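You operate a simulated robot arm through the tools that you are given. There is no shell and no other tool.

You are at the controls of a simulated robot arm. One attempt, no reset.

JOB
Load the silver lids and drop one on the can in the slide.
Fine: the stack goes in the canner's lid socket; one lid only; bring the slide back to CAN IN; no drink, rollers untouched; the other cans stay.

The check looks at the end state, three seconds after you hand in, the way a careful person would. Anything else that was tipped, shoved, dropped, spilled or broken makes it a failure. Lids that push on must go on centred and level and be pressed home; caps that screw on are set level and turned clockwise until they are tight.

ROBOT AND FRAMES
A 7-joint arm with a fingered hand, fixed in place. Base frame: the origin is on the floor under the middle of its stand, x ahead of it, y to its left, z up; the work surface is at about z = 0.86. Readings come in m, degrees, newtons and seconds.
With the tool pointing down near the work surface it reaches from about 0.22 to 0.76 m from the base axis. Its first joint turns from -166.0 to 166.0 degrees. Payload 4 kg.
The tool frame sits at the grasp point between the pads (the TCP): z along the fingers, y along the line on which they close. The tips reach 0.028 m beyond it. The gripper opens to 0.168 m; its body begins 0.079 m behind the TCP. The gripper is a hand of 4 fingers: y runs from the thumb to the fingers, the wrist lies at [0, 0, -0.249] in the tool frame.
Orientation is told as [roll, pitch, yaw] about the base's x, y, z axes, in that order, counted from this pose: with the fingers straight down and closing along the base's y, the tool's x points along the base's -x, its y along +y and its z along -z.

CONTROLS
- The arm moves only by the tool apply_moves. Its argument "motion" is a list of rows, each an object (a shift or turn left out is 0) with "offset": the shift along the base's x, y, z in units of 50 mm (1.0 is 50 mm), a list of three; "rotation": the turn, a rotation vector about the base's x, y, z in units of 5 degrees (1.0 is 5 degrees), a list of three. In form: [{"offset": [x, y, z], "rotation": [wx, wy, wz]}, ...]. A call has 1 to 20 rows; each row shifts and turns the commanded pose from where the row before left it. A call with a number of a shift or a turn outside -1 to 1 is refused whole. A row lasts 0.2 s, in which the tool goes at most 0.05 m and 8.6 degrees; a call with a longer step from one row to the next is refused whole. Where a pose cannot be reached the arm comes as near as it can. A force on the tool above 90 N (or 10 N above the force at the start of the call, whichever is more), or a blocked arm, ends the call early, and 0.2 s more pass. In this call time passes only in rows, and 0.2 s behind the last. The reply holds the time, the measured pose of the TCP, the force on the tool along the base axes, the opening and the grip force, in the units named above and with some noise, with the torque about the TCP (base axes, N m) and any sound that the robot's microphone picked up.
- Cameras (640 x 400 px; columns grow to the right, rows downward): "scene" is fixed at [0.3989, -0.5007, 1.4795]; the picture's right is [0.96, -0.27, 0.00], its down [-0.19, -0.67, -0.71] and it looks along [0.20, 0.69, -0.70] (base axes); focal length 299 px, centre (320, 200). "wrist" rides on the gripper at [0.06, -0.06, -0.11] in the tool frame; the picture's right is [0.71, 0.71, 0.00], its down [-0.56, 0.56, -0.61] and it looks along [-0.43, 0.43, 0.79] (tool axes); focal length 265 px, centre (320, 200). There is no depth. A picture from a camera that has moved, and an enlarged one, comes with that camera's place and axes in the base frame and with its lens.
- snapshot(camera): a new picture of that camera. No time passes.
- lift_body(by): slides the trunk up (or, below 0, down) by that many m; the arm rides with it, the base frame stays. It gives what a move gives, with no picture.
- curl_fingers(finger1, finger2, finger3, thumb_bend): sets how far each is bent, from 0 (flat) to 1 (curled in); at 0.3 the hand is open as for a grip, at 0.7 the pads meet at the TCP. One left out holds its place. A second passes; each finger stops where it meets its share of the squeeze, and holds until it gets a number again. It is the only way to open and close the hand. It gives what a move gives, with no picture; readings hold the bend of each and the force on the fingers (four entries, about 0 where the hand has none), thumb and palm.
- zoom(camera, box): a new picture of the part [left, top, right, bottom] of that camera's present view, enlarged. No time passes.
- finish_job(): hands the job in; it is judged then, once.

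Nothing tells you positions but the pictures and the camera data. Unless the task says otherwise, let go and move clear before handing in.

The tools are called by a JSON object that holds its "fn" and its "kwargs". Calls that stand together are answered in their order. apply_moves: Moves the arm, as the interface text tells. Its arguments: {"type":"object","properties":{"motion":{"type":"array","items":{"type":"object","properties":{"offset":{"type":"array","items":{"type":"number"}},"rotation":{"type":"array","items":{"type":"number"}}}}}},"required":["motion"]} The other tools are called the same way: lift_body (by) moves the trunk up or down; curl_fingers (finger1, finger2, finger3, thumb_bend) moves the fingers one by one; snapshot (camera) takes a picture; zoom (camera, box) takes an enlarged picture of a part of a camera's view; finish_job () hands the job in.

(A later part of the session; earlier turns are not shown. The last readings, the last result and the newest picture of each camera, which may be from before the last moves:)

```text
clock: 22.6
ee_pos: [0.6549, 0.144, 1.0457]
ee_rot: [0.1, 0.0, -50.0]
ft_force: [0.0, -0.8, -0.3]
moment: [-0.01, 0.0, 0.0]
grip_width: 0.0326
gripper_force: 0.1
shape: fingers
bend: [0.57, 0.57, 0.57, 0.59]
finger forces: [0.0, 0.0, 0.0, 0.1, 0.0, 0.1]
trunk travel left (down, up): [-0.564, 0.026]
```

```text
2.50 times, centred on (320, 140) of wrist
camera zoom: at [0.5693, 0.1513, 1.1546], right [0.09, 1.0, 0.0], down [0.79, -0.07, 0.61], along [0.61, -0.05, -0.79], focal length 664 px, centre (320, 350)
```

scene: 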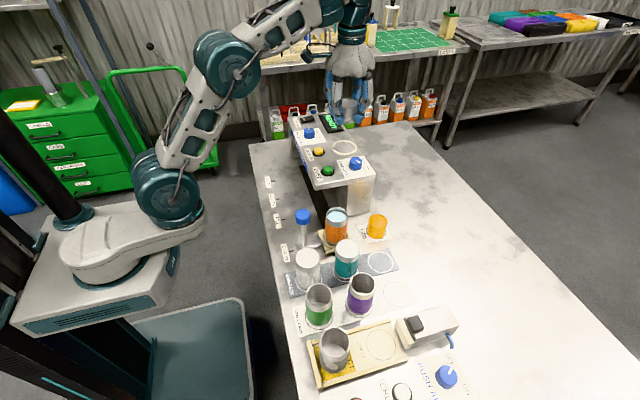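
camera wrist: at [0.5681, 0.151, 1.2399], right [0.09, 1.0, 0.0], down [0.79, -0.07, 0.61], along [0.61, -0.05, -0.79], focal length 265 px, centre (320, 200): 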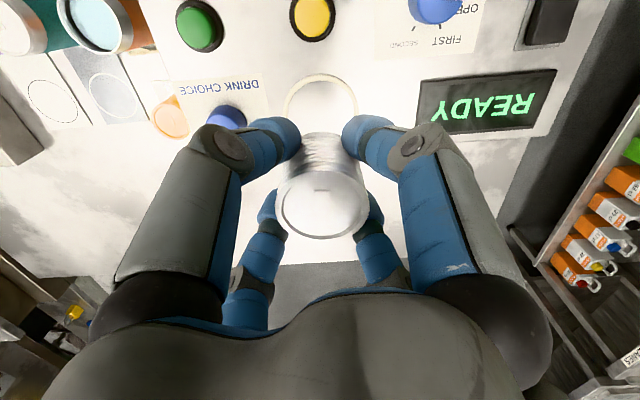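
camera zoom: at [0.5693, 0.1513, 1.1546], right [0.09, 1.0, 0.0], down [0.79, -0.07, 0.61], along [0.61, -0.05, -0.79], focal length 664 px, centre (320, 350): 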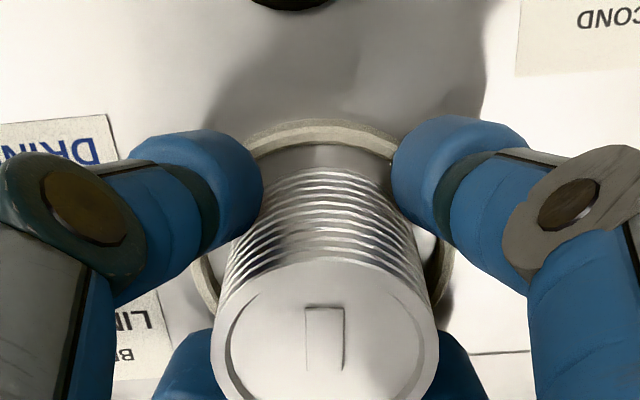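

The stack has dropped level into the ring. I'll open clear and rise straight up.

{"fn": "curl_fingers", "kwargs": {"finger1": 0.48, "finger2": 0.48, "finger3": 0.48, "thumb_bend": 0.48}}

{"fn": "apply_moves", "kwargs": {"motion": [{"offset": [0, 0, 0.3]}, {"offset": [0, 0, 0.6]}, {"offset": [0, 0, 0.8]}, {"offset": [0, 0, 0.8]}, {"offset": [0, 0, 0.5]}]}}

{"fn": "zoom", "kwargs": {"camera": "scene", "box": [290, 110, 390, 175]}}

{"fn": "snapshot", "kwargs": {"camera": "wrist"}}

{"fn": "zoom", "kwargs": {"camera": "wrist", "box": [250, 20, 390, 160]}}

```text
clock: 23.6
ee_pos: [0.6544, 0.1453, 1.0447]
ee_rot: [0.0, 0.0, -50.0]
ft_force: [0.5, 0.1, 0.4]
moment: [-0.01, 0.01, -0.02]
grip_width: 0.0627
gripper_force: 0.1
shape: fingers
bend: [0.48, 0.48, 0.48, 0.48]
finger forces: [0.0, 0.1, 0.1, 0.0, 0.0, 0.0]
trunk travel left (down, up): [-0.564, 0.026]
```

```text
clock: 24.8
ee_pos: [0.6407, 0.1425, 1.1705]
ee_rot: [-0.1, -0.1, -50.0]
ft_force: [0.3, 0.3, -0.2]
moment: [-0.02, 0.05, 0.0]
grip_width: 0.063
gripper_force: 0.1
shape: fingers
bend: [0.48, 0.48, 0.48, 0.48]
finger forces: [0.1, 0.0, 0.0, 0.0, 0.1, 0.1]
out of reach, approached as far as the arm can: row 4, 5
trunk travel left (down, up): [-0.564, 0.026]
```

```text
6.15 times, centred on (340, 142) of scene
camera zoom: at [0.3989, -0.5007, 1.4795], right [0.96, -0.27, 0.0], down [-0.19, -0.67, -0.71], along [0.2, 0.69, -0.7], focal length 1840 px, centre (197, 554)
```

zoom: 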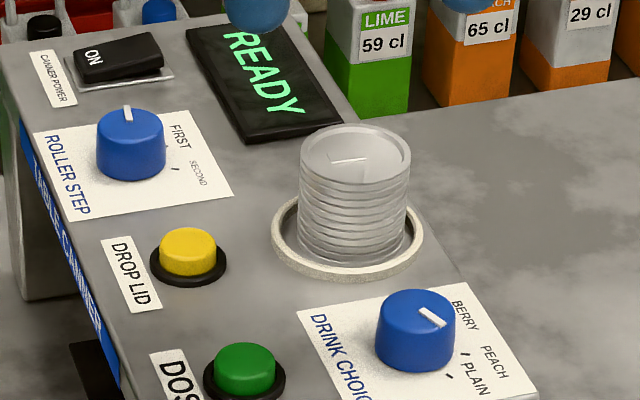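

```text
taken
camera wrist: at [0.5566, 0.1498, 1.2812], right [0.09, 1.0, 0.0], down [0.79, -0.07, 0.61], along [0.61, -0.05, -0.79], focal length 265 px, centre (320, 200)
```

wrist: 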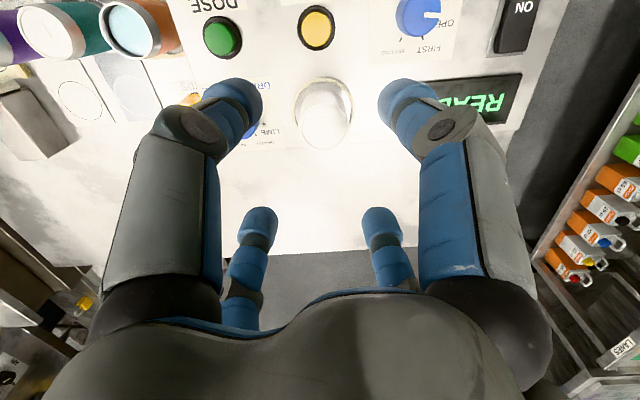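

```text
2.86 times, centred on (320, 90) of wrist
camera zoom: at [0.5566, 0.1498, 1.2812], right [0.09, 1.0, 0.0], down [0.79, -0.07, 0.61], along [0.61, -0.05, -0.79], focal length 758 px, centre (320, 514)
```

zoom: 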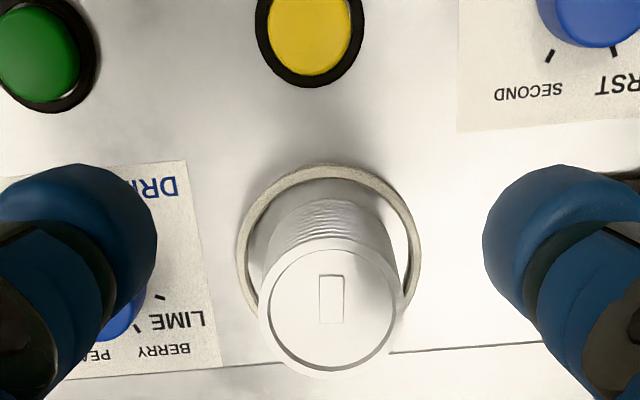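

The stack sits level inside the ring with its top at about 1.044, so it is seated. Next is the slide, so I'll study the handle and carriage closely.

{"fn": "zoom", "kwargs": {"camera": "scene", "box": [265, 195, 365, 260]}}

{"fn": "zoom", "kwargs": {"camera": "scene", "box": [255, 120, 375, 200]}}

{"fn": "snapshot", "kwargs": {"camera": "scene"}}

```text
6.15 times, centred on (315, 228) of scene
camera zoom: at [0.3989, -0.5007, 1.4795], right [0.96, -0.27, 0.0], down [-0.19, -0.67, -0.71], along [0.2, 0.69, -0.7], focal length 1840 px, centre (351, 31)
```

zoom: 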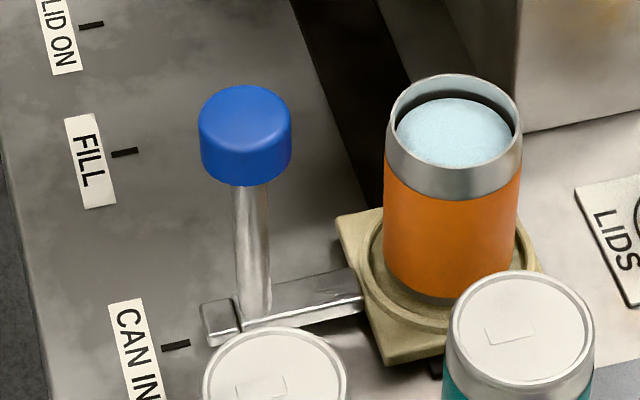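

```text
5.00 times, centred on (315, 160) of scene
camera zoom: at [0.3989, -0.5007, 1.4795], right [0.96, -0.27, 0.0], down [-0.19, -0.67, -0.71], along [0.2, 0.69, -0.7], focal length 1495 px, centre (345, 400)
```

zoom: 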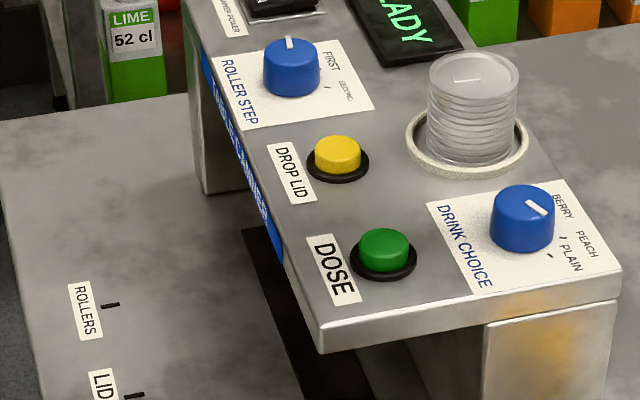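

```text
taken
```

scene: 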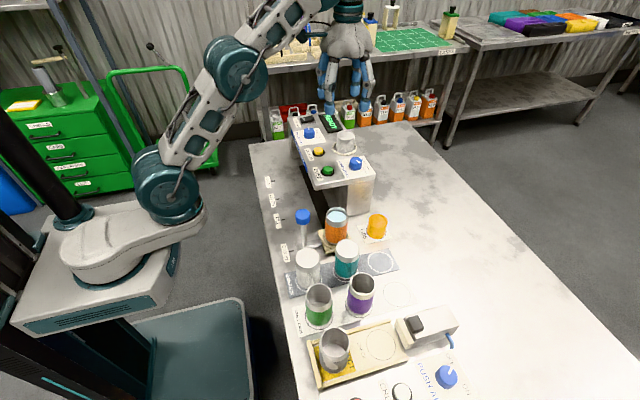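

The knob is about 34 mm wide on a post at x ≈ 0.486, and the canner's left face is at x ≈ 0.536, so a 45° tilted hand from the base side should take it between thumb and finger2. I'll first pull back to clear space and undo the yaw.

{"fn": "apply_moves", "kwargs": {"motion": [{"offset": [-0.46, -0.38, 0.02], "rotation": [0, 0, 1]}, {"offset": [-0.46, -0.38, 0.02], "rotation": [0, 0, 1]}, {"offset": [-0.46, -0.38, 0.02], "rotation": [0, 0, 1]}, {"offset": [-0.46, -0.38, 0.02], "rotation": [0, 0, 1]}, {"offset": [-0.46, -0.38, 0.02], "rotation": [0, 0, 1]}, {"offset": [-0.46, -0.38, 0.02], "rotation": [0, 0, 1]}, {"offset": [-0.46, -0.38, 0.02], "rotation": [0, 0, 1]}, {"offset": [-0.46, -0.38, 0.02], "rotation": [0, 0, 1]}, {"offset": [-0.46, -0.38, 0.02], "rotation": [0, 0, 1]}, {"offset": [-0.46, -0.38, 0.02], "rotation": [0, 0, 1]}, {"offset": [0, 0, 0]}]}}

```text
clock: 27.2
ee_pos: [0.4076, -0.0478, 1.1814]
ee_rot: [0.0, -0.1, 0.2]
ft_force: [0.3, 0.1, -0.5]
moment: [-0.02, 0.02, 0.02]
grip_width: 0.0631
gripper_force: 0.1
shape: fingers
bend: [0.48, 0.48, 0.48, 0.48]
finger forces: [0.0, 0.0, 0.1, 0.0, 0.1, 0.1]
trunk travel left (down, up): [-0.564, 0.026]
```

I'm at (0.408, -0.048, 1.181) with yaw 0. I'll now tilt 45° so the fingers point forward and down, and set thumb and finger2 to straddle the knob with the other two flat.

{"fn": "apply_moves", "kwargs": {"motion": [{"rotation": [0, -1, 0]}, {"rotation": [0, -1, 0]}, {"rotation": [0, -1, 0]}, {"rotation": [0, -1, 0]}, {"rotation": [0, -1, 0]}, {"rotation": [0, -1, 0]}, {"rotation": [0, -1, 0]}, {"rotation": [0, -1, 0]}, {"rotation": [0, -1, 0]}, {"offset": [0, 0, 0]}]}}

{"fn": "curl_fingers", "kwargs": {"finger1": 0.0, "finger2": 0.56, "finger3": 0.0, "thumb_bend": 0.56}}

{"fn": "snapshot", "kwargs": {"camera": "wrist"}}

{"fn": "snapshot", "kwargs": {"camera": "scene"}}

```text
clock: 29.4
ee_pos: [0.4108, -0.0488, 1.1823]
ee_rot: [-0.1, -45.1, 0.0]
ft_force: [-0.7, 0.9, -0.1]
moment: [-0.02, 0.03, -0.03]
grip_width: 0.063
gripper_force: 0.1
shape: fingers
bend: [0.48, 0.48, 0.48, 0.48]
finger forces: [0.0, 0.1, 0.0, 0.1, 0.0, 0.1]
trunk travel left (down, up): [-0.564, 0.026]
```

```text
clock: 30.4
ee_pos: [0.4106, -0.0478, 1.1813]
ee_rot: [0.1, -45.1, 0.0]
ft_force: [-0.1, 0.5, -0.1]
moment: [-0.03, -0.03, 0.0]
grip_width: 0.1196
gripper_force: 0.1
shape: fingers
bend: [0.0, 0.56, 0.0, 0.56]
finger forces: [0.1, 0.0, 0.0, 0.0, 0.1, 0.0]
trunk travel left (down, up): [-0.564, 0.026]
```

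```text
taken
camera wrist: at [0.291, -0.1082, 1.2173], right [-0.5, 0.71, -0.5], down [-0.04, 0.56, 0.83], along [0.87, 0.43, -0.25], focal length 265 px, centre (320, 200)
```

wrist: 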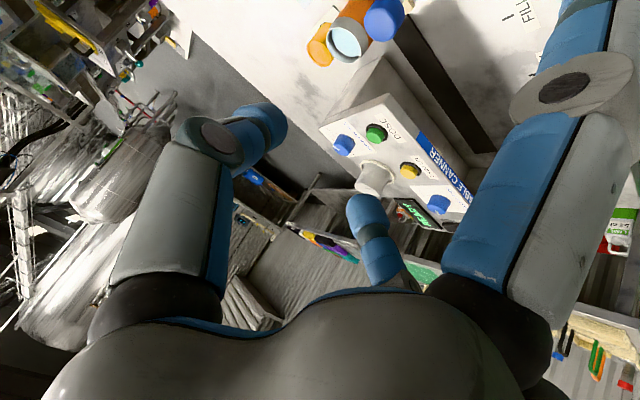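

```text
taken
```

scene: 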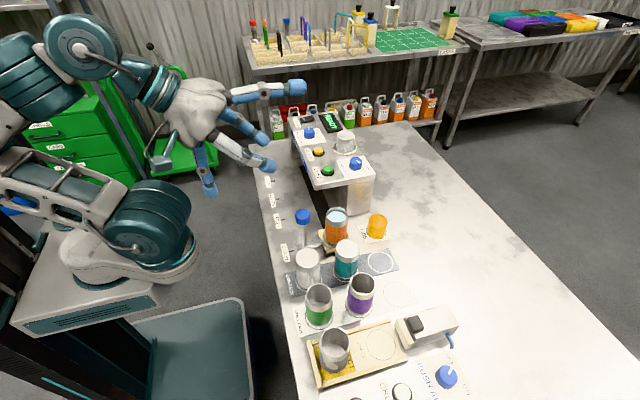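

The tilted pose is reached comfortably. I'll move to a pre-grasp point 70 mm short of the knob, along the tool axis.

{"fn": "apply_moves", "kwargs": {"motion": [{"offset": [0.07, -0.02, -0.574]}, {"offset": [0.07, -0.02, -0.574]}, {"offset": [0.07, -0.02, -0.574]}, {"offset": [0.07, -0.02, -0.574]}, {"offset": [0.07, -0.02, -0.574]}, {"offset": [0, 0, 0]}]}}

{"fn": "snapshot", "kwargs": {"camera": "wrist"}}

{"fn": "zoom", "kwargs": {"camera": "scene", "box": [200, 120, 400, 245]}}

```text
clock: 31.8
ee_pos: [0.418, -0.051, 1.1234]
ee_rot: [0.0, -45.1, -0.1]
ft_force: [0.1, 1.1, -0.6]
moment: [0.03, 0.01, 0.01]
grip_width: 0.1198
gripper_force: 0.2
shape: fingers
bend: [0.0, 0.56, 0.0, 0.56]
finger forces: [0.1, 0.0, 0.1, 0.0, 0.1, 0.1]
out of reach, approached as far as the arm can: row 3, 4, 5
trunk travel left (down, up): [-0.564, 0.026]
```

```text
taken
camera wrist: at [0.2977, -0.1117, 1.1596], right [-0.5, 0.71, -0.5], down [-0.04, 0.56, 0.83], along [0.87, 0.43, -0.25], focal length 265 px, centre (320, 200)
```

wrist: 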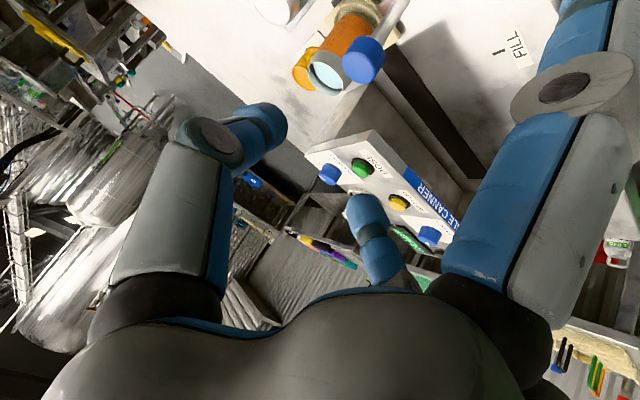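

```text
3.20 times, centred on (300, 182) of scene
camera zoom: at [0.3989, -0.5007, 1.4795], right [0.96, -0.27, 0.0], down [-0.19, -0.67, -0.71], along [0.2, 0.69, -0.7], focal length 957 px, centre (384, 256)
```

zoom: 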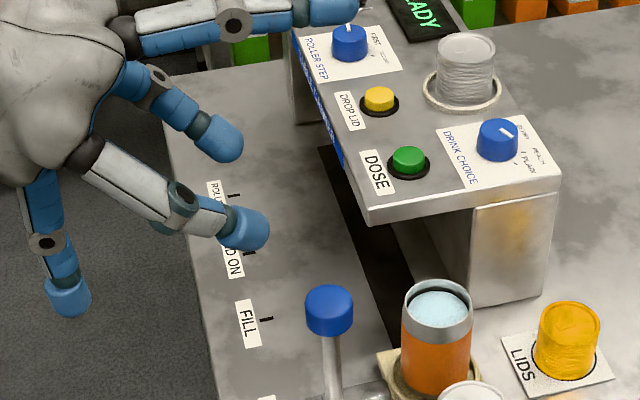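

The arm can't fold that close at this trunk height, so I'll lower the trunk to bring the hand down instead. I'll do it in steps and watch the surroundings.

{"fn": "lift_body", "kwargs": {"by": -0.07}}

{"fn": "snapshot", "kwargs": {"camera": "scene"}}

{"fn": "snapshot", "kwargs": {"camera": "wrist"}}

```text
clock: 32.9
ee_pos: [0.417, -0.0516, 1.0543]
ee_rot: [-0.1, -45.0, 0.0]
ft_force: [0.1, 0.1, -0.5]
moment: [-0.01, 0.0, -0.01]
grip_width: 0.12
gripper_force: 0.0
shape: fingers
bend: [0.0, 0.56, 0.0, 0.56]
finger forces: [0.0, 0.1, 0.1, 0.0, 0.0, 0.0]
trunk travel left (down, up): [-0.494, 0.096]
```

```text
taken
```

scene: 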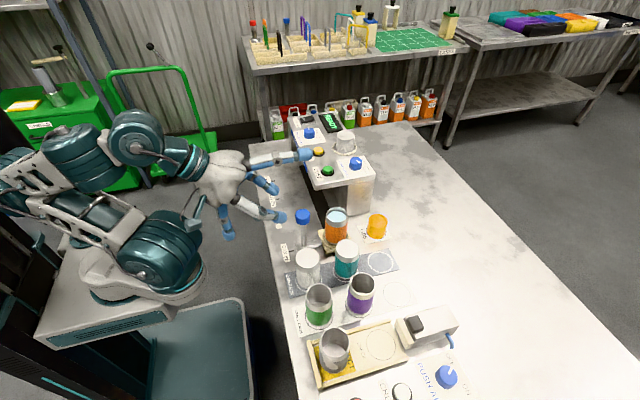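

```text
taken
camera wrist: at [0.2977, -0.1117, 1.0897], right [-0.5, 0.71, -0.5], down [-0.04, 0.56, 0.83], along [0.87, 0.43, -0.25], focal length 265 px, centre (320, 200)
```

wrist: 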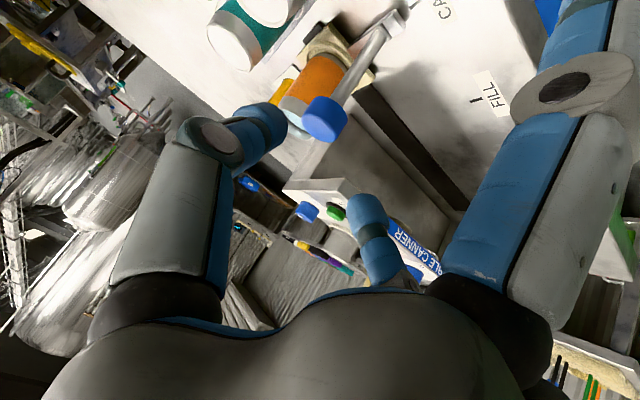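

The hand came down cleanly. I'll check the tote bin under the robot's platform before lowering further.

{"fn": "zoom", "kwargs": {"camera": "scene", "box": [30, 220, 290, 400]}}

{"fn": "zoom", "kwargs": {"camera": "scene", "box": [200, 120, 400, 245]}}

```text
2.22 times, centred on (160, 310) of scene
camera zoom: at [0.3989, -0.5007, 1.4795], right [0.96, -0.27, 0.0], down [-0.19, -0.67, -0.71], along [0.2, 0.69, -0.7], focal length 664 px, centre (676, -44)
```

zoom: 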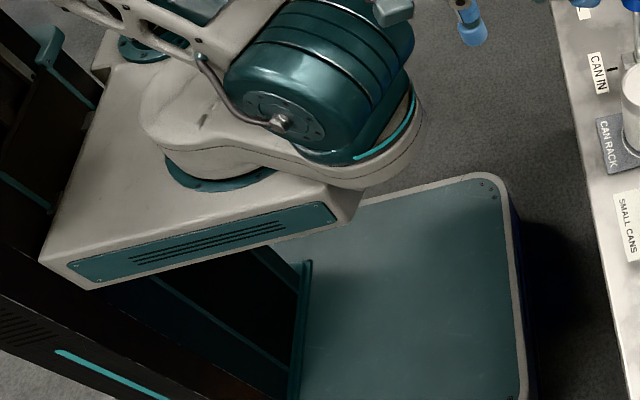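

```text
3.20 times, centred on (300, 182) of scene
camera zoom: at [0.3989, -0.5007, 1.4795], right [0.96, -0.27, 0.0], down [-0.19, -0.67, -0.71], along [0.2, 0.69, -0.7], focal length 957 px, centre (384, 256)
```

zoom: 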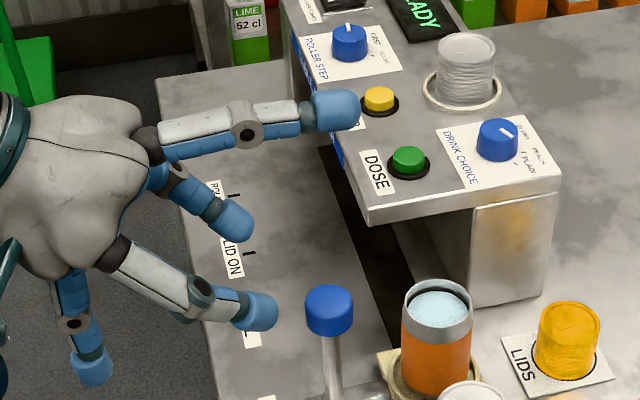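

That "bin" is the deck of the robot's own wheeled base, so lowering the trunk is fine. I'll lower the last 62 mm so the thumb and finger2 are at knob height.

{"fn": "lift_body", "kwargs": {"by": -0.062}}

{"fn": "snapshot", "kwargs": {"camera": "wrist"}}

{"fn": "zoom", "kwargs": {"camera": "scene", "box": [200, 150, 400, 275]}}

```text
clock: 33.9
ee_pos: [0.4189, -0.051, 0.9914]
ee_rot: [0.0, -45.0, -0.1]
ft_force: [0.0, 1.3, 0.7]
moment: [-0.01, 0.03, 0.04]
grip_width: 0.1199
gripper_force: 0.1
shape: fingers
bend: [0.0, 0.56, 0.0, 0.56]
finger forces: [0.0, 0.0, 0.0, 0.1, 0.0, 0.0]
trunk travel left (down, up): [-0.432, 0.158]
```

```text
taken
camera wrist: at [0.2977, -0.1117, 1.0277], right [-0.5, 0.71, -0.5], down [-0.04, 0.56, 0.83], along [0.87, 0.43, -0.25], focal length 265 px, centre (320, 200)
```

wrist: 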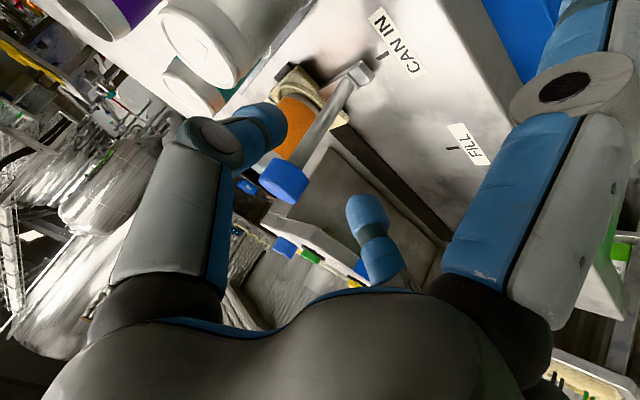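

```text
3.20 times, centred on (300, 212) of scene
camera zoom: at [0.3989, -0.5007, 1.4795], right [0.96, -0.27, 0.0], down [-0.19, -0.67, -0.71], along [0.2, 0.69, -0.7], focal length 957 px, centre (384, 160)
```

zoom: 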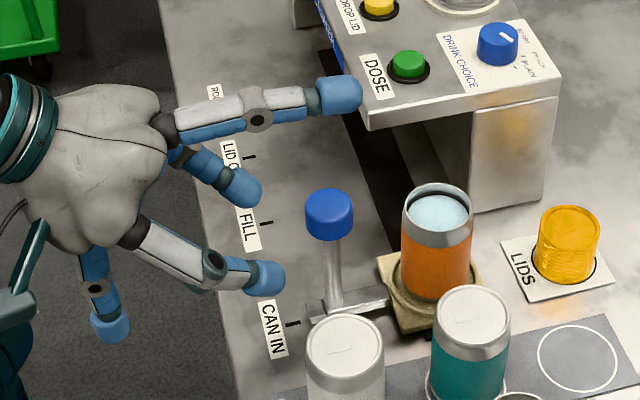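

The knob is confirmed at (0.486, -0.052, 0.979), in line with the hand. I'll move forward 60 mm so thumb and finger2 straddle it.

{"fn": "apply_moves", "kwargs": {"motion": [{"offset": [0.3, 0, -0.02]}, {"offset": [0.3, 0, -0.03]}, {"offset": [0.3, 0, -0.03]}, {"offset": [0.3, 0, -0.02]}, {"offset": [0, 0, 0]}]}}

{"fn": "snapshot", "kwargs": {"camera": "wrist"}}

{"fn": "zoom", "kwargs": {"camera": "scene", "box": [250, 170, 378, 250]}}

```text
clock: 35.1
ee_pos: [0.4771, -0.0509, 0.9875]
ee_rot: [0.0, -44.9, 0.0]
ft_force: [-0.4, 0.1, -0.1]
moment: [0.02, 0.02, 0.0]
grip_width: 0.12
gripper_force: 0.0
shape: fingers
bend: [0.0, 0.56, 0.0, 0.56]
finger forces: [0.0, 0.0, 0.0, 0.1, 0.1, 0.0]
trunk travel left (down, up): [-0.432, 0.158]
```

```text
taken
camera wrist: at [0.3574, -0.1111, 1.0228], right [-0.5, 0.71, -0.5], down [-0.04, 0.56, 0.83], along [0.87, 0.43, -0.25], focal length 265 px, centre (320, 200)
```

wrist: 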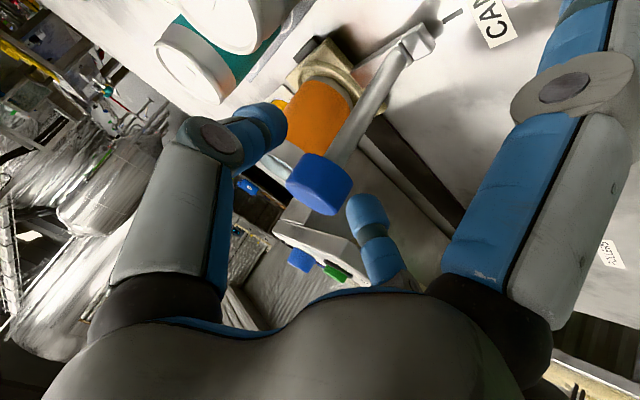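

```text
5.00 times, centred on (314, 210) of scene
camera zoom: at [0.3989, -0.5007, 1.4795], right [0.96, -0.27, 0.0], down [-0.19, -0.67, -0.71], along [0.2, 0.69, -0.7], focal length 1495 px, centre (350, 150)
```

zoom: 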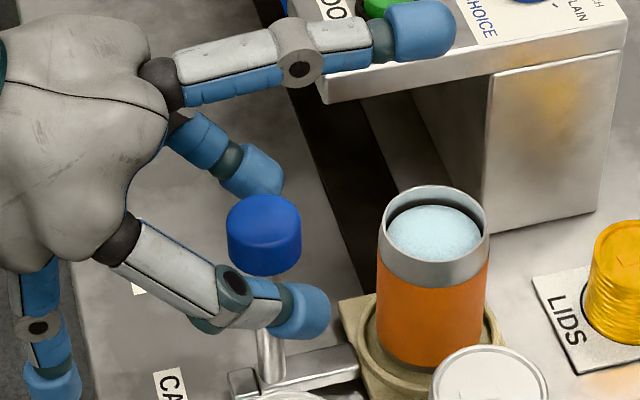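

The knob is midway between thumb and finger2, at their height. I'll close gently.

{"fn": "curl_fingers", "kwargs": {"finger2": 0.62, "thumb_bend": 0.62}}

{"fn": "zoom", "kwargs": {"camera": "wrist", "box": [200, 60, 440, 240]}}

{"fn": "zoom", "kwargs": {"camera": "scene", "box": [250, 170, 378, 250]}}

```text
clock: 36.1
ee_pos: [0.4771, -0.0505, 0.9881]
ee_rot: [0.0, -45.0, -0.1]
ft_force: [-0.5, -0.6, 0.2]
moment: [0.0, -0.01, -0.01]
grip_width: 0.1162
gripper_force: 0.2
shape: fingers
bend: [0.0, 0.62, 0.0, 0.62]
finger forces: [0.0, 0.0, 0.0, 0.0, 0.1, 0.1]
trunk travel left (down, up): [-0.432, 0.158]
```

```text
2.22 times, centred on (320, 150) of wrist
camera zoom: at [0.3571, -0.1111, 1.0228], right [-0.5, 0.71, -0.5], down [-0.04, 0.56, 0.83], along [0.87, 0.43, -0.25], focal length 590 px, centre (320, 311)
```

zoom: 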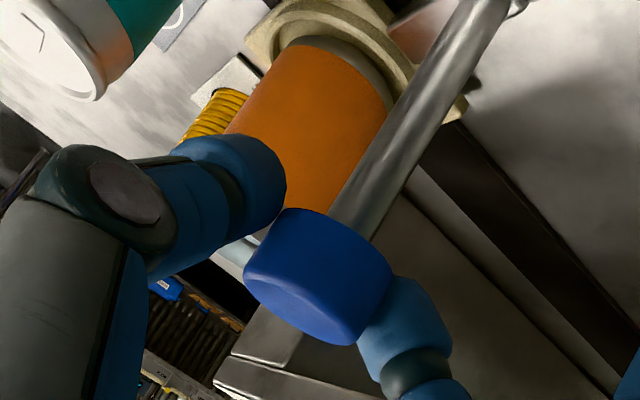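

```text
5.00 times, centred on (314, 210) of scene
camera zoom: at [0.3989, -0.5007, 1.4795], right [0.96, -0.27, 0.0], down [-0.19, -0.67, -0.71], along [0.2, 0.69, -0.7], focal length 1495 px, centre (350, 150)
```

zoom: 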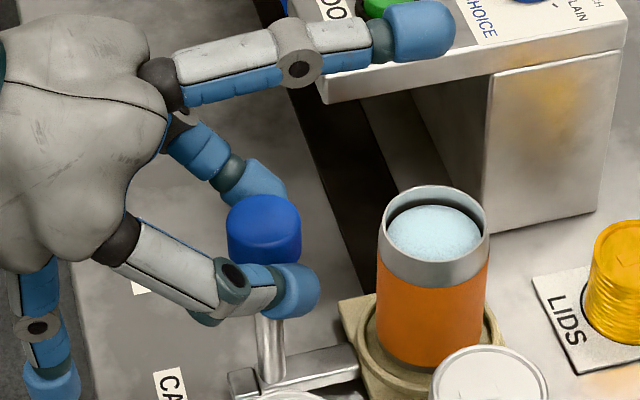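

Almost touching, with no force yet. I'll close a bit more.

{"fn": "curl_fingers", "kwargs": {"finger2": 0.66, "thumb_bend": 0.66}}

{"fn": "zoom", "kwargs": {"camera": "scene", "box": [250, 170, 378, 250]}}

```text
clock: 37.1
ee_pos: [0.4773, -0.0501, 0.9878]
ee_rot: [0.0, -44.9, 0.0]
ft_force: [0.6, -0.9, -0.5]
moment: [0.0, -0.05, 0.0]
grip_width: 0.1156
gripper_force: 3.8
shape: fingers
bend: [0.0, 0.63, 0.0, 0.63]
finger forces: [0.0, 3.6, 0.1, 0.0, 4.0, 0.0]
trunk travel left (down, up): [-0.432, 0.158]
```

```text
5.00 times, centred on (314, 210) of scene
camera zoom: at [0.3989, -0.5007, 1.4795], right [0.96, -0.27, 0.0], down [-0.19, -0.67, -0.71], along [0.2, 0.69, -0.7], focal length 1495 px, centre (350, 150)
```

zoom: 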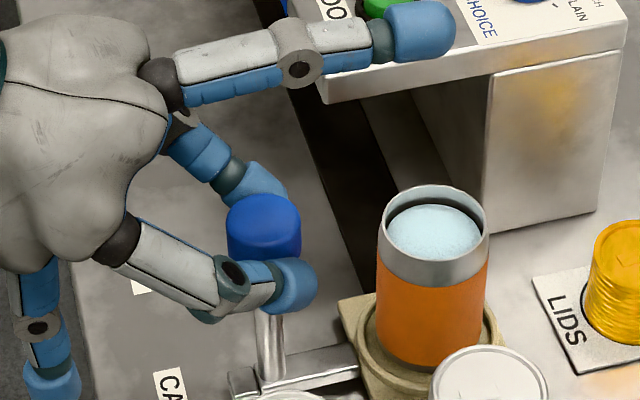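

Symmetric contact at about 4 N each. I'll firm the grip and start the slide gently in +y, 10 mm as a test.

{"fn": "curl_fingers", "kwargs": {"finger2": 0.74, "thumb_bend": 0.74}}

{"fn": "apply_moves", "kwargs": {"motion": [{"offset": [0, 0.03, 0]}, {"offset": [0, 0.05, 0]}, {"offset": [0, 0.06, 0]}, {"offset": [0, 0.06, 0]}]}}

{"fn": "zoom", "kwargs": {"camera": "scene", "box": [250, 170, 378, 250]}}

```text
clock: 38.1
ee_pos: [0.4776, -0.051, 0.9871]
ee_rot: [-0.1, -45.0, 0.0]
ft_force: [3.5, -1.9, -1.9]
moment: [0.02, -0.07, 0.07]
grip_width: 0.1148
gripper_force: 12.5
shape: fingers
bend: [0.0, 0.63, 0.0, 0.64]
finger forces: [0.0, 11.1, 0.0, 0.0, 13.8, 0.1]
trunk travel left (down, up): [-0.432, 0.158]
```

```text
clock: 39.1
ee_pos: [0.4775, -0.0395, 0.9882]
ee_rot: [-0.1, -44.9, 0.1]
ft_force: [-1.2, -0.5, -1.4]
moment: [0.08, 0.03, 0.09]
grip_width: 0.1146
gripper_force: 11.9
shape: fingers
bend: [0.0, 0.62, 0.0, 0.65]
finger forces: [0.1, 11.1, 0.0, 0.0, 13.1, 0.0]
trunk travel left (down, up): [-0.432, 0.158]
```

```text
5.00 times, centred on (314, 210) of scene
camera zoom: at [0.3989, -0.5007, 1.4795], right [0.96, -0.27, 0.0], down [-0.19, -0.67, -0.71], along [0.2, 0.69, -0.7], focal length 1495 px, centre (350, 150)
```

zoom: 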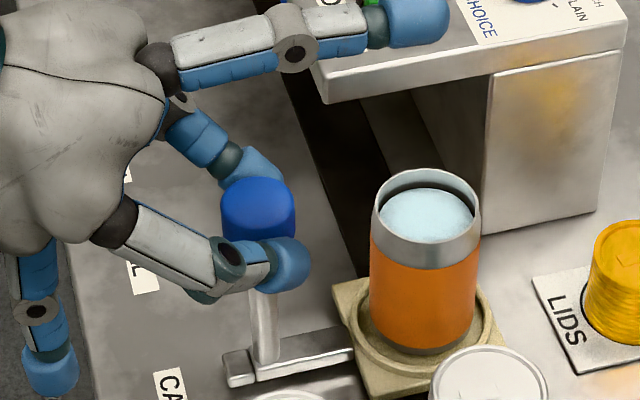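

The carriage follows smoothly with low friction. I'll continue slowly toward LID ON, stopping about 35 mm short to check.

{"fn": "apply_moves", "kwargs": {"motion": [{"offset": [0, 0.08, 0]}, {"offset": [0, 0.12, 0]}, {"offset": [0, 0.16, 0]}, {"offset": [0, 0.16, 0]}, {"offset": [0, 0.16, 0]}, {"offset": [0, 0.16, 0]}, {"offset": [0, 0.16, 0]}, {"offset": [0, 0.16, 0]}, {"offset": [0, 0.16, 0]}, {"offset": [0, 0.16, 0]}, {"offset": [0, 0.16, 0]}, {"offset": [0, 0.16, 0]}, {"offset": [0, 0.16, 0]}, {"offset": [0, 0.16, 0]}, {"offset": [0, 0.16, 0]}, {"offset": [0, 0.16, 0]}, {"offset": [0, 0.16, 0]}, {"offset": [0, 0.16, 0]}, {"offset": [0, 0.12, 0]}, {"offset": [0, 0.06, 0]}]}}

{"fn": "zoom", "kwargs": {"camera": "scene", "box": [230, 110, 390, 210]}}

{"fn": "snapshot", "kwargs": {"camera": "wrist"}}

```text
clock: 43.3
ee_pos: [0.4771, 0.1063, 0.9873]
ee_rot: [0.0, -45.0, 0.1]
ft_force: [2.7, -0.7, 0.2]
moment: [0.11, -0.06, 0.07]
grip_width: 0.115
gripper_force: 12.5
shape: fingers
bend: [0.0, 0.62, 0.0, 0.65]
finger forces: [0.0, 11.6, 0.0, 0.0, 13.0, 0.0]
trunk travel left (down, up): [-0.432, 0.158]
```

```text
4.00 times, centred on (310, 160) of scene
camera zoom: at [0.3989, -0.5007, 1.4795], right [0.96, -0.27, 0.0], down [-0.19, -0.67, -0.71], along [0.2, 0.69, -0.7], focal length 1196 px, centre (360, 360)
```

zoom: 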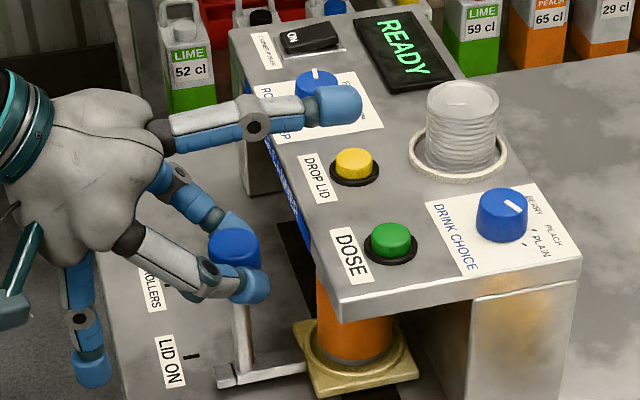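

```text
taken
camera wrist: at [0.3579, 0.0455, 1.0223], right [-0.5, 0.71, -0.5], down [-0.04, 0.56, 0.83], along [0.87, 0.43, -0.25], focal length 265 px, centre (320, 200)
```

wrist: 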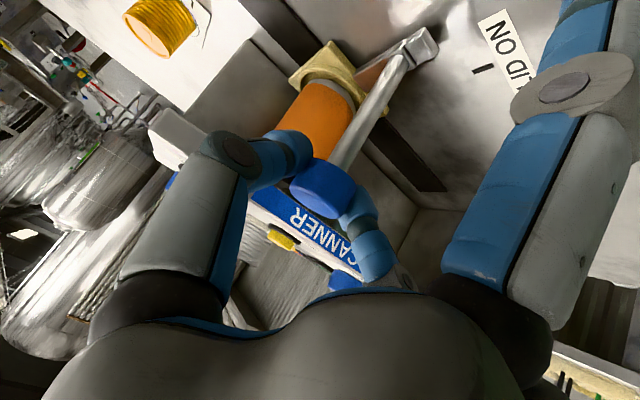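

The knob is at y ≈ 0.107 and the LID ON tick at y ≈ 0.145. I'll move the remaining ~37 mm slowly.

{"fn": "apply_moves", "kwargs": {"motion": [{"offset": [0, 0.08, 0]}, {"offset": [0, 0.12, 0]}, {"offset": [0, 0.12, 0]}, {"offset": [0, 0.12, 0]}, {"offset": [0, 0.12, 0]}, {"offset": [0, 0.1, 0]}, {"offset": [0, 0.05, 0]}, {"offset": [0, 0.02, 0]}, {"offset": [0, 0, 0]}]}}

{"fn": "zoom", "kwargs": {"camera": "scene", "box": [230, 110, 390, 210]}}

{"fn": "snapshot", "kwargs": {"camera": "wrist"}}

```text
clock: 45.3
ee_pos: [0.4789, 0.1433, 0.9872]
ee_rot: [0.0, -45.1, 0.0]
ft_force: [2.8, -1.1, 5.0]
moment: [0.09, -0.09, 0.04]
grip_width: 0.1147
gripper_force: 13.1
shape: fingers
bend: [0.0, 0.62, 0.0, 0.65]
finger forces: [0.0, 11.4, 0.0, 0.0, 14.2, 0.0]
trunk travel left (down, up): [-0.432, 0.158]
```

```text
4.00 times, centred on (310, 160) of scene
camera zoom: at [0.3989, -0.5007, 1.4795], right [0.96, -0.27, 0.0], down [-0.19, -0.67, -0.71], along [0.2, 0.69, -0.7], focal length 1196 px, centre (360, 360)
```

zoom: 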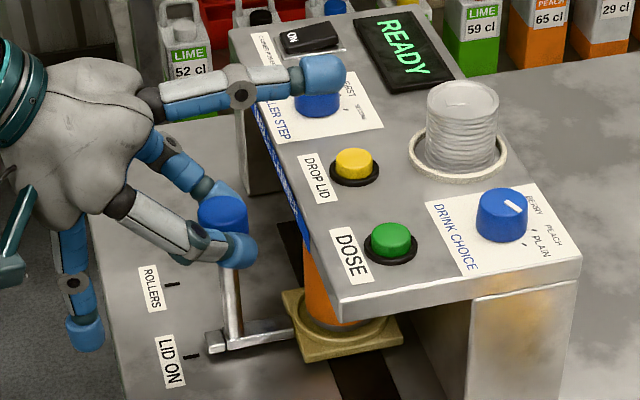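

```text
taken
camera wrist: at [0.3579, 0.0824, 1.0218], right [-0.5, 0.71, -0.5], down [-0.04, 0.56, 0.83], along [0.87, 0.43, -0.25], focal length 265 px, centre (320, 200)
```

wrist: 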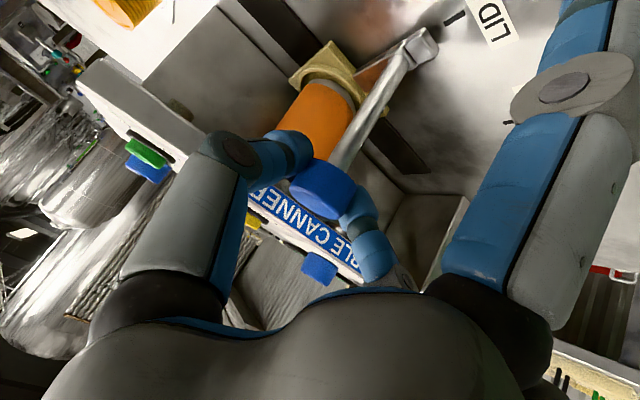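

By the view, the carriage stands at LID ON exactly as it stood at CAN IN. I'll release the knob in even steps so it isn't nudged.

{"fn": "curl_fingers", "kwargs": {"finger2": 0.655, "thumb_bend": 0.68}}

{"fn": "curl_fingers", "kwargs": {"finger2": 0.63, "thumb_bend": 0.655}}

{"fn": "curl_fingers", "kwargs": {"finger2": 0.56, "thumb_bend": 0.56}}

{"fn": "snapshot", "kwargs": {"camera": "wrist"}}

{"fn": "zoom", "kwargs": {"camera": "scene", "box": [230, 110, 390, 210]}}

```text
clock: 46.3
ee_pos: [0.4771, 0.1436, 0.9868]
ee_rot: [0.0, -45.0, 0.0]
ft_force: [2.5, -1.3, 4.7]
moment: [0.04, -0.13, 0.0]
grip_width: 0.1151
gripper_force: 5.5
shape: fingers
bend: [0.0, 0.62, 0.0, 0.65]
finger forces: [0.0, 4.6, 0.0, 0.1, 6.2, 0.1]
trunk travel left (down, up): [-0.432, 0.158]
```

```text
clock: 47.3
ee_pos: [0.4787, 0.1429, 0.986]
ee_rot: [0.0, -45.0, 0.0]
ft_force: [0.0, -1.9, 0.6]
moment: [0.01, 0.0, 0.0]
grip_width: 0.1149
gripper_force: 2.4
shape: fingers
bend: [0.0, 0.62, 0.0, 0.64]
finger forces: [0.0, 1.2, 0.0, 0.0, 2.0, 0.1]
trunk travel left (down, up): [-0.432, 0.158]
```

```text
clock: 48.3
ee_pos: [0.4767, 0.1438, 0.987]
ee_rot: [0.0, -45.1, 0.0]
ft_force: [0.3, -0.2, -0.4]
moment: [0.0, -0.02, 0.01]
grip_width: 0.1199
gripper_force: 0.0
shape: fingers
bend: [0.0, 0.56, 0.0, 0.56]
finger forces: [0.0, 0.0, 0.0, 0.0, 0.0, 0.1]
trunk travel left (down, up): [-0.432, 0.158]
```

```text
taken
camera wrist: at [0.3578, 0.0827, 1.0216], right [-0.5, 0.71, -0.5], down [-0.04, 0.56, 0.83], along [0.87, 0.43, -0.25], focal length 265 px, centre (320, 200)
```

wrist: 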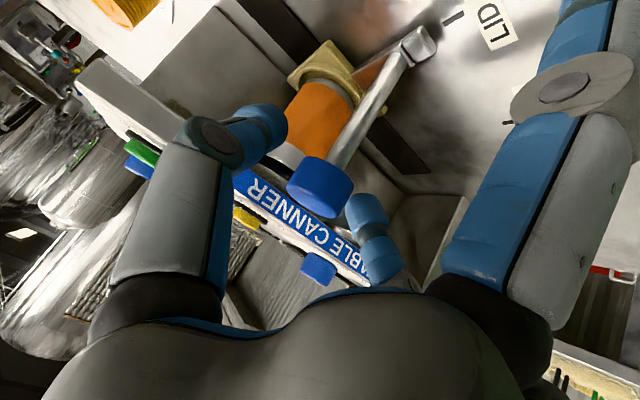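

```text
4.00 times, centred on (310, 160) of scene
camera zoom: at [0.3989, -0.5007, 1.4795], right [0.96, -0.27, 0.0], down [-0.19, -0.67, -0.71], along [0.2, 0.69, -0.7], focal length 1196 px, centre (360, 360)
```

zoom: 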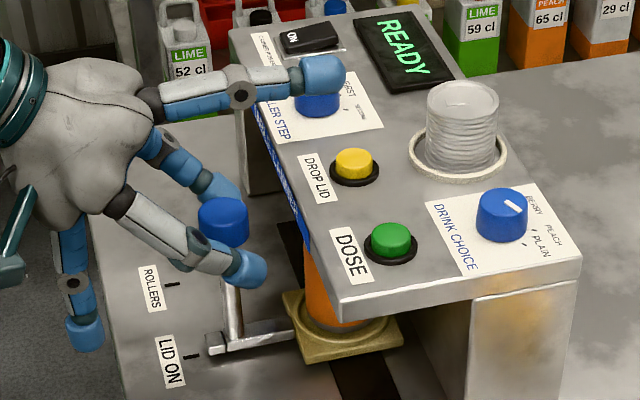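

The carriage didn't move on release: knob, bar and tick line up as before. I'll back the hand straight out in -x and then raise the trunk.

{"fn": "apply_moves", "kwargs": {"motion": [{"offset": [-0.2, 0, 0]}, {"offset": [-0.3, 0, 0]}, {"offset": [-0.3, 0, 0]}, {"offset": [-0.35, 0, 0.02]}, {"offset": [0, 0, 0]}]}}

{"fn": "lift_body", "kwargs": {"by": 0.132}}

{"fn": "snapshot", "kwargs": {"camera": "scene"}}

```text
clock: 49.5
ee_pos: [0.4187, 0.1423, 0.9888]
ee_rot: [0.0, -45.0, 0.0]
ft_force: [-0.3, -0.5, -0.7]
moment: [-0.01, -0.01, -0.01]
grip_width: 0.1199
gripper_force: 0.1
shape: fingers
bend: [0.0, 0.56, 0.0, 0.56]
finger forces: [0.0, 0.0, 0.1, 0.1, 0.0, 0.0]
trunk travel left (down, up): [-0.432, 0.158]
```

```text
clock: 51.1
ee_pos: [0.4211, 0.1423, 1.1206]
ee_rot: [0.0, -45.1, -0.1]
ft_force: [0.2, -0.4, -0.1]
moment: [0.02, 0.01, -0.05]
grip_width: 0.1197
gripper_force: 0.1
shape: fingers
bend: [0.0, 0.56, 0.0, 0.56]
finger forces: [0.1, 0.1, 0.0, 0.0, 0.0, 0.0]
trunk travel left (down, up): [-0.564, 0.026]
```

```text
taken
```

scene: 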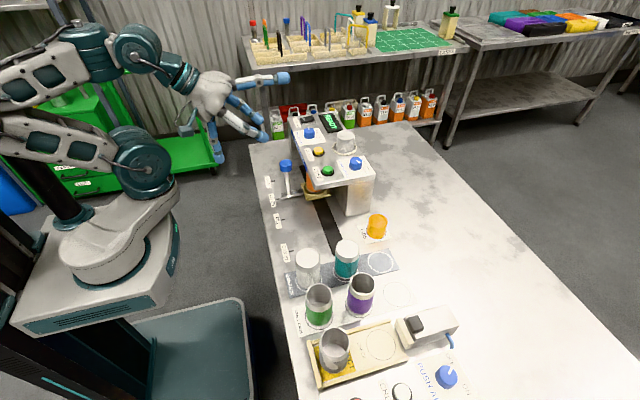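

Everything is clear. I'll rotate back to vertical while rising, then set finger1 as a single pressing finger with the others flat.

{"fn": "apply_moves", "kwargs": {"motion": [{"offset": [0, 0, 0.15], "rotation": [0, 1, 0]}, {"offset": [0, 0, 0.15], "rotation": [0, 1, 0]}, {"offset": [0, 0, 0.15], "rotation": [0, 1, 0]}, {"offset": [0, 0, 0.15], "rotation": [0, 1, 0]}, {"offset": [0, 0, 0.15], "rotation": [0, 1, 0]}, {"offset": [0, 0, 0.15], "rotation": [0, 1, 0]}, {"offset": [0, 0, 0.15], "rotation": [0, 1, 0]}, {"offset": [0, 0, 0.15], "rotation": [0, 1, 0]}, {"offset": [0, 0, 0.1], "rotation": [0, 1, 0]}, {"offset": [0, 0, 0]}]}}

{"fn": "curl_fingers", "kwargs": {"finger1": 0.7, "finger2": 0.0, "finger3": 0.0, "thumb_bend": 0.0}}

{"fn": "snapshot", "kwargs": {"camera": "wrist"}}

{"fn": "zoom", "kwargs": {"camera": "scene", "box": [150, 20, 390, 170]}}

```text
clock: 53.3
ee_pos: [0.4195, 0.1434, 1.1851]
ee_rot: [0.0, 0.1, 0.0]
ft_force: [0.4, -0.4, -0.5]
moment: [-0.03, 0.02, 0.0]
grip_width: 0.1199
gripper_force: 0.1
shape: fingers
bend: [0.0, 0.56, 0.0, 0.56]
finger forces: [0.0, 0.0, 0.1, 0.0, 0.0, 0.0]
trunk travel left (down, up): [-0.564, 0.026]
```

```text
clock: 54.3
ee_pos: [0.419, 0.1429, 1.1869]
ee_rot: [0.1, 0.0, 0.0]
ft_force: [-0.6, 0.1, -0.9]
moment: [-0.02, -0.03, 0.0]
grip_width: 0.1131
gripper_force: 0.0
shape: fingers
bend: [0.7, 0.0, 0.0, 0.0]
finger forces: [0.0, 0.0, 0.1, 0.0, 0.0, 0.0]
trunk travel left (down, up): [-0.564, 0.026]
```

```text
taken
camera wrist: at [0.36, 0.0812, 1.2959], right [-0.71, 0.71, 0.0], down [0.56, 0.56, 0.61], along [0.43, 0.43, -0.79], focal length 265 px, centre (320, 200)
```

wrist: 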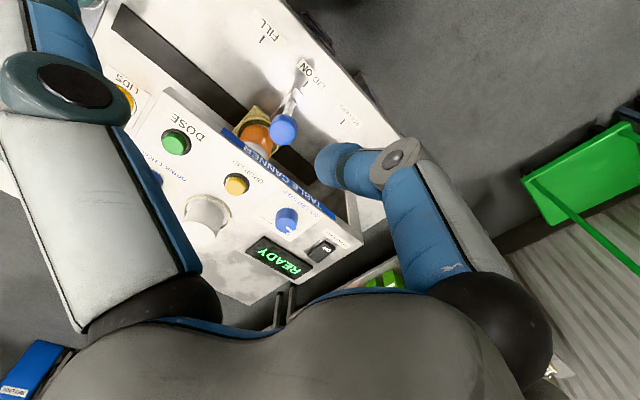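

```text
2.67 times, centred on (270, 95) of scene
camera zoom: at [0.3989, -0.5007, 1.4795], right [0.96, -0.27, 0.0], down [-0.19, -0.67, -0.71], along [0.2, 0.69, -0.7], focal length 797 px, centre (453, 480)
```

zoom: 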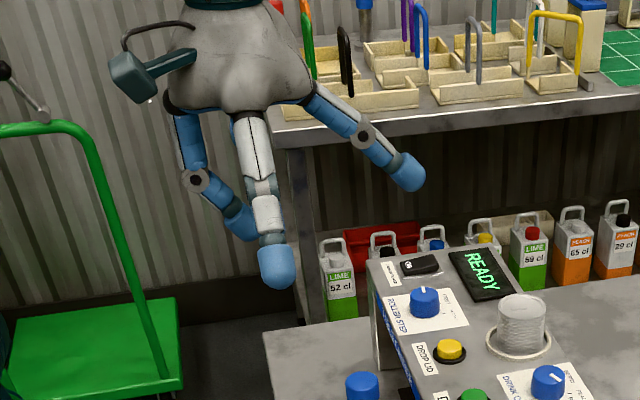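

The finger1 tip now hangs lowest, close to the tool axis. I'll move over the DROP LID button, still about 60 mm above it, and check alignment.

{"fn": "apply_moves", "kwargs": {"motion": [{"offset": [0.42, 0.0145, -0.1]}, {"offset": [0.42, 0.0145, -0.2]}, {"offset": [0.42, 0.0145, -0.2]}, {"offset": [0.42, 0.0145, -0.2]}, {"offset": [0.42, 0.0145, -0.2]}, {"offset": [0.42, 0.0145, -0.2]}, {"offset": [0.42, 0.0145, -0.2]}, {"offset": [0.42, 0.0145, -0.2]}, {"offset": [0, 0, 0]}]}}

{"fn": "snapshot", "kwargs": {"camera": "wrist"}}

{"fn": "zoom", "kwargs": {"camera": "scene", "box": [240, 70, 400, 170]}}

```text
clock: 56.3
ee_pos: [0.5886, 0.148, 1.1121]
ee_rot: [0.1, 0.0, 0.1]
ft_force: [-0.3, -0.2, -0.4]
moment: [-0.01, -0.02, -0.02]
grip_width: 0.1132
gripper_force: 0.0
shape: fingers
bend: [0.7, 0.0, 0.0, 0.0]
finger forces: [0.1, 0.0, 0.0, 0.1, 0.0, 0.1]
trunk travel left (down, up): [-0.564, 0.026]
```

```text
taken
camera wrist: at [0.528, 0.0862, 1.2222], right [-0.71, 0.71, 0.0], down [0.56, 0.56, 0.61], along [0.43, 0.43, -0.79], focal length 265 px, centre (320, 200)
```

wrist: 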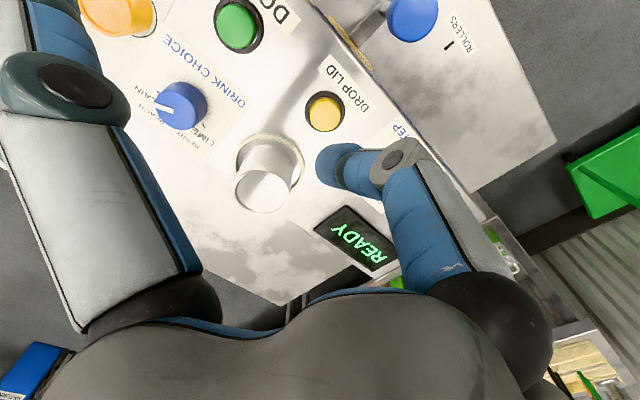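

```text
4.00 times, centred on (320, 120) of scene
camera zoom: at [0.3989, -0.5007, 1.4795], right [0.96, -0.27, 0.0], down [-0.19, -0.67, -0.71], along [0.2, 0.69, -0.7], focal length 1196 px, centre (320, 520)
```

zoom: 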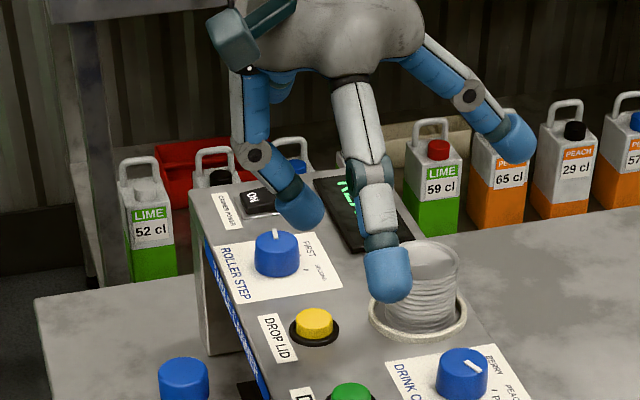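

The button top is at about (0.578, 0.142, 1.012), and the finger1 tip needs to shift 4–5 mm in -y. I'll correct that and come down to about 15 mm above the button.

{"fn": "apply_moves", "kwargs": {"motion": [{"offset": [0.02, -0.09, -0.25]}, {"offset": [0, 0, -0.3]}, {"offset": [0, 0, -0.3]}, {"offset": [0, 0, -0.15]}, {"offset": [0, 0, 0]}]}}

{"fn": "zoom", "kwargs": {"camera": "wrist", "box": [220, 60, 420, 220]}}

{"fn": "zoom", "kwargs": {"camera": "scene", "box": [270, 100, 370, 165]}}

```text
clock: 57.5
ee_pos: [0.5876, 0.1427, 1.0624]
ee_rot: [0.0, 0.0, 0.1]
ft_force: [0.4, 0.0, -0.5]
moment: [-0.02, -0.06, 0.0]
grip_width: 0.1132
gripper_force: 0.1
shape: fingers
bend: [0.7, 0.0, 0.0, 0.0]
finger forces: [0.1, 0.0, 0.0, 0.0, 0.1, 0.0]
trunk travel left (down, up): [-0.564, 0.026]
```

```text
2.50 times, centred on (320, 140) of wrist
camera zoom: at [0.528, 0.0827, 1.1717], right [-0.71, 0.71, 0.0], down [0.56, 0.56, 0.61], along [0.43, 0.43, -0.79], focal length 664 px, centre (320, 350)
```

zoom: 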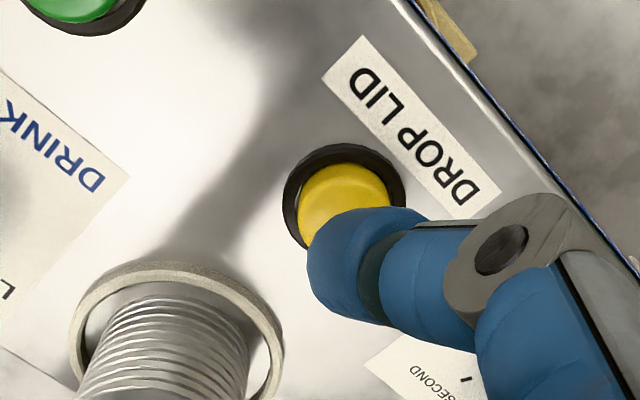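

```text
6.15 times, centred on (320, 132) of scene
camera zoom: at [0.3989, -0.5007, 1.4795], right [0.96, -0.27, 0.0], down [-0.19, -0.67, -0.71], along [0.2, 0.69, -0.7], focal length 1840 px, centre (320, 615)
```

zoom: 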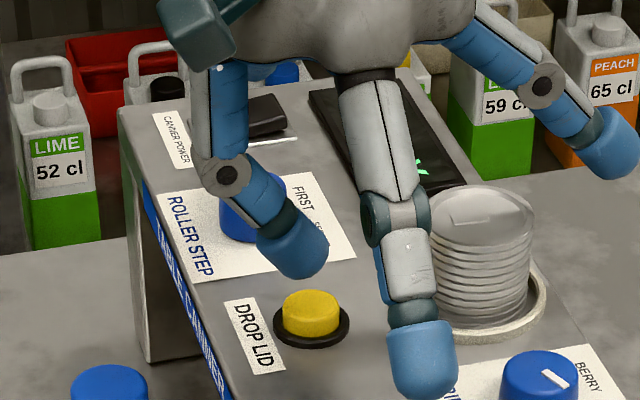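

The tip looks close to being over the button. I'll zoom in once more to pin down the button centre.

{"fn": "zoom", "kwargs": {"camera": "scene", "box": [296, 128, 344, 158]}}

{"fn": "zoom", "kwargs": {"camera": "wrist", "box": [290, 100, 370, 180]}}

```text
13.33 times, centred on (320, 143) of scene
camera zoom: at [0.3989, -0.5007, 1.4795], right [0.96, -0.27, 0.0], down [-0.19, -0.67, -0.71], along [0.2, 0.69, -0.7], focal length 3987 px, centre (320, 960)
```

zoom: 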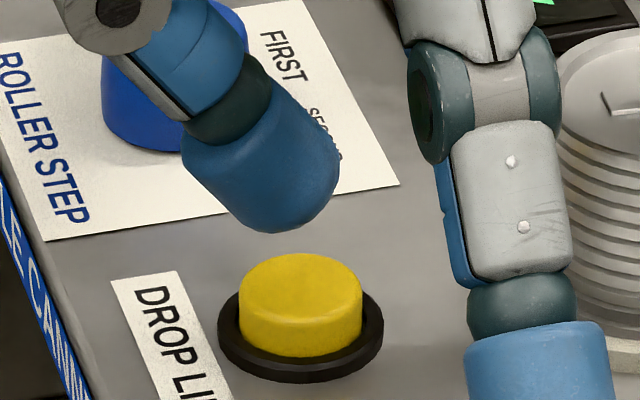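

```text
5.00 times, centred on (330, 140) of wrist
camera zoom: at [0.528, 0.0827, 1.1717], right [-0.71, 0.71, 0.0], down [0.56, 0.56, 0.61], along [0.43, 0.43, -0.79], focal length 1327 px, centre (270, 500)
```

zoom: 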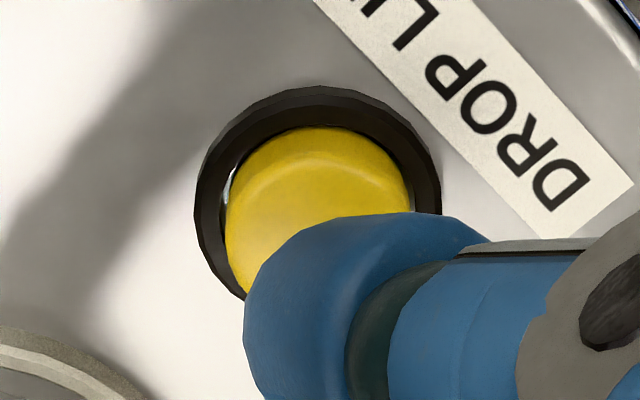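

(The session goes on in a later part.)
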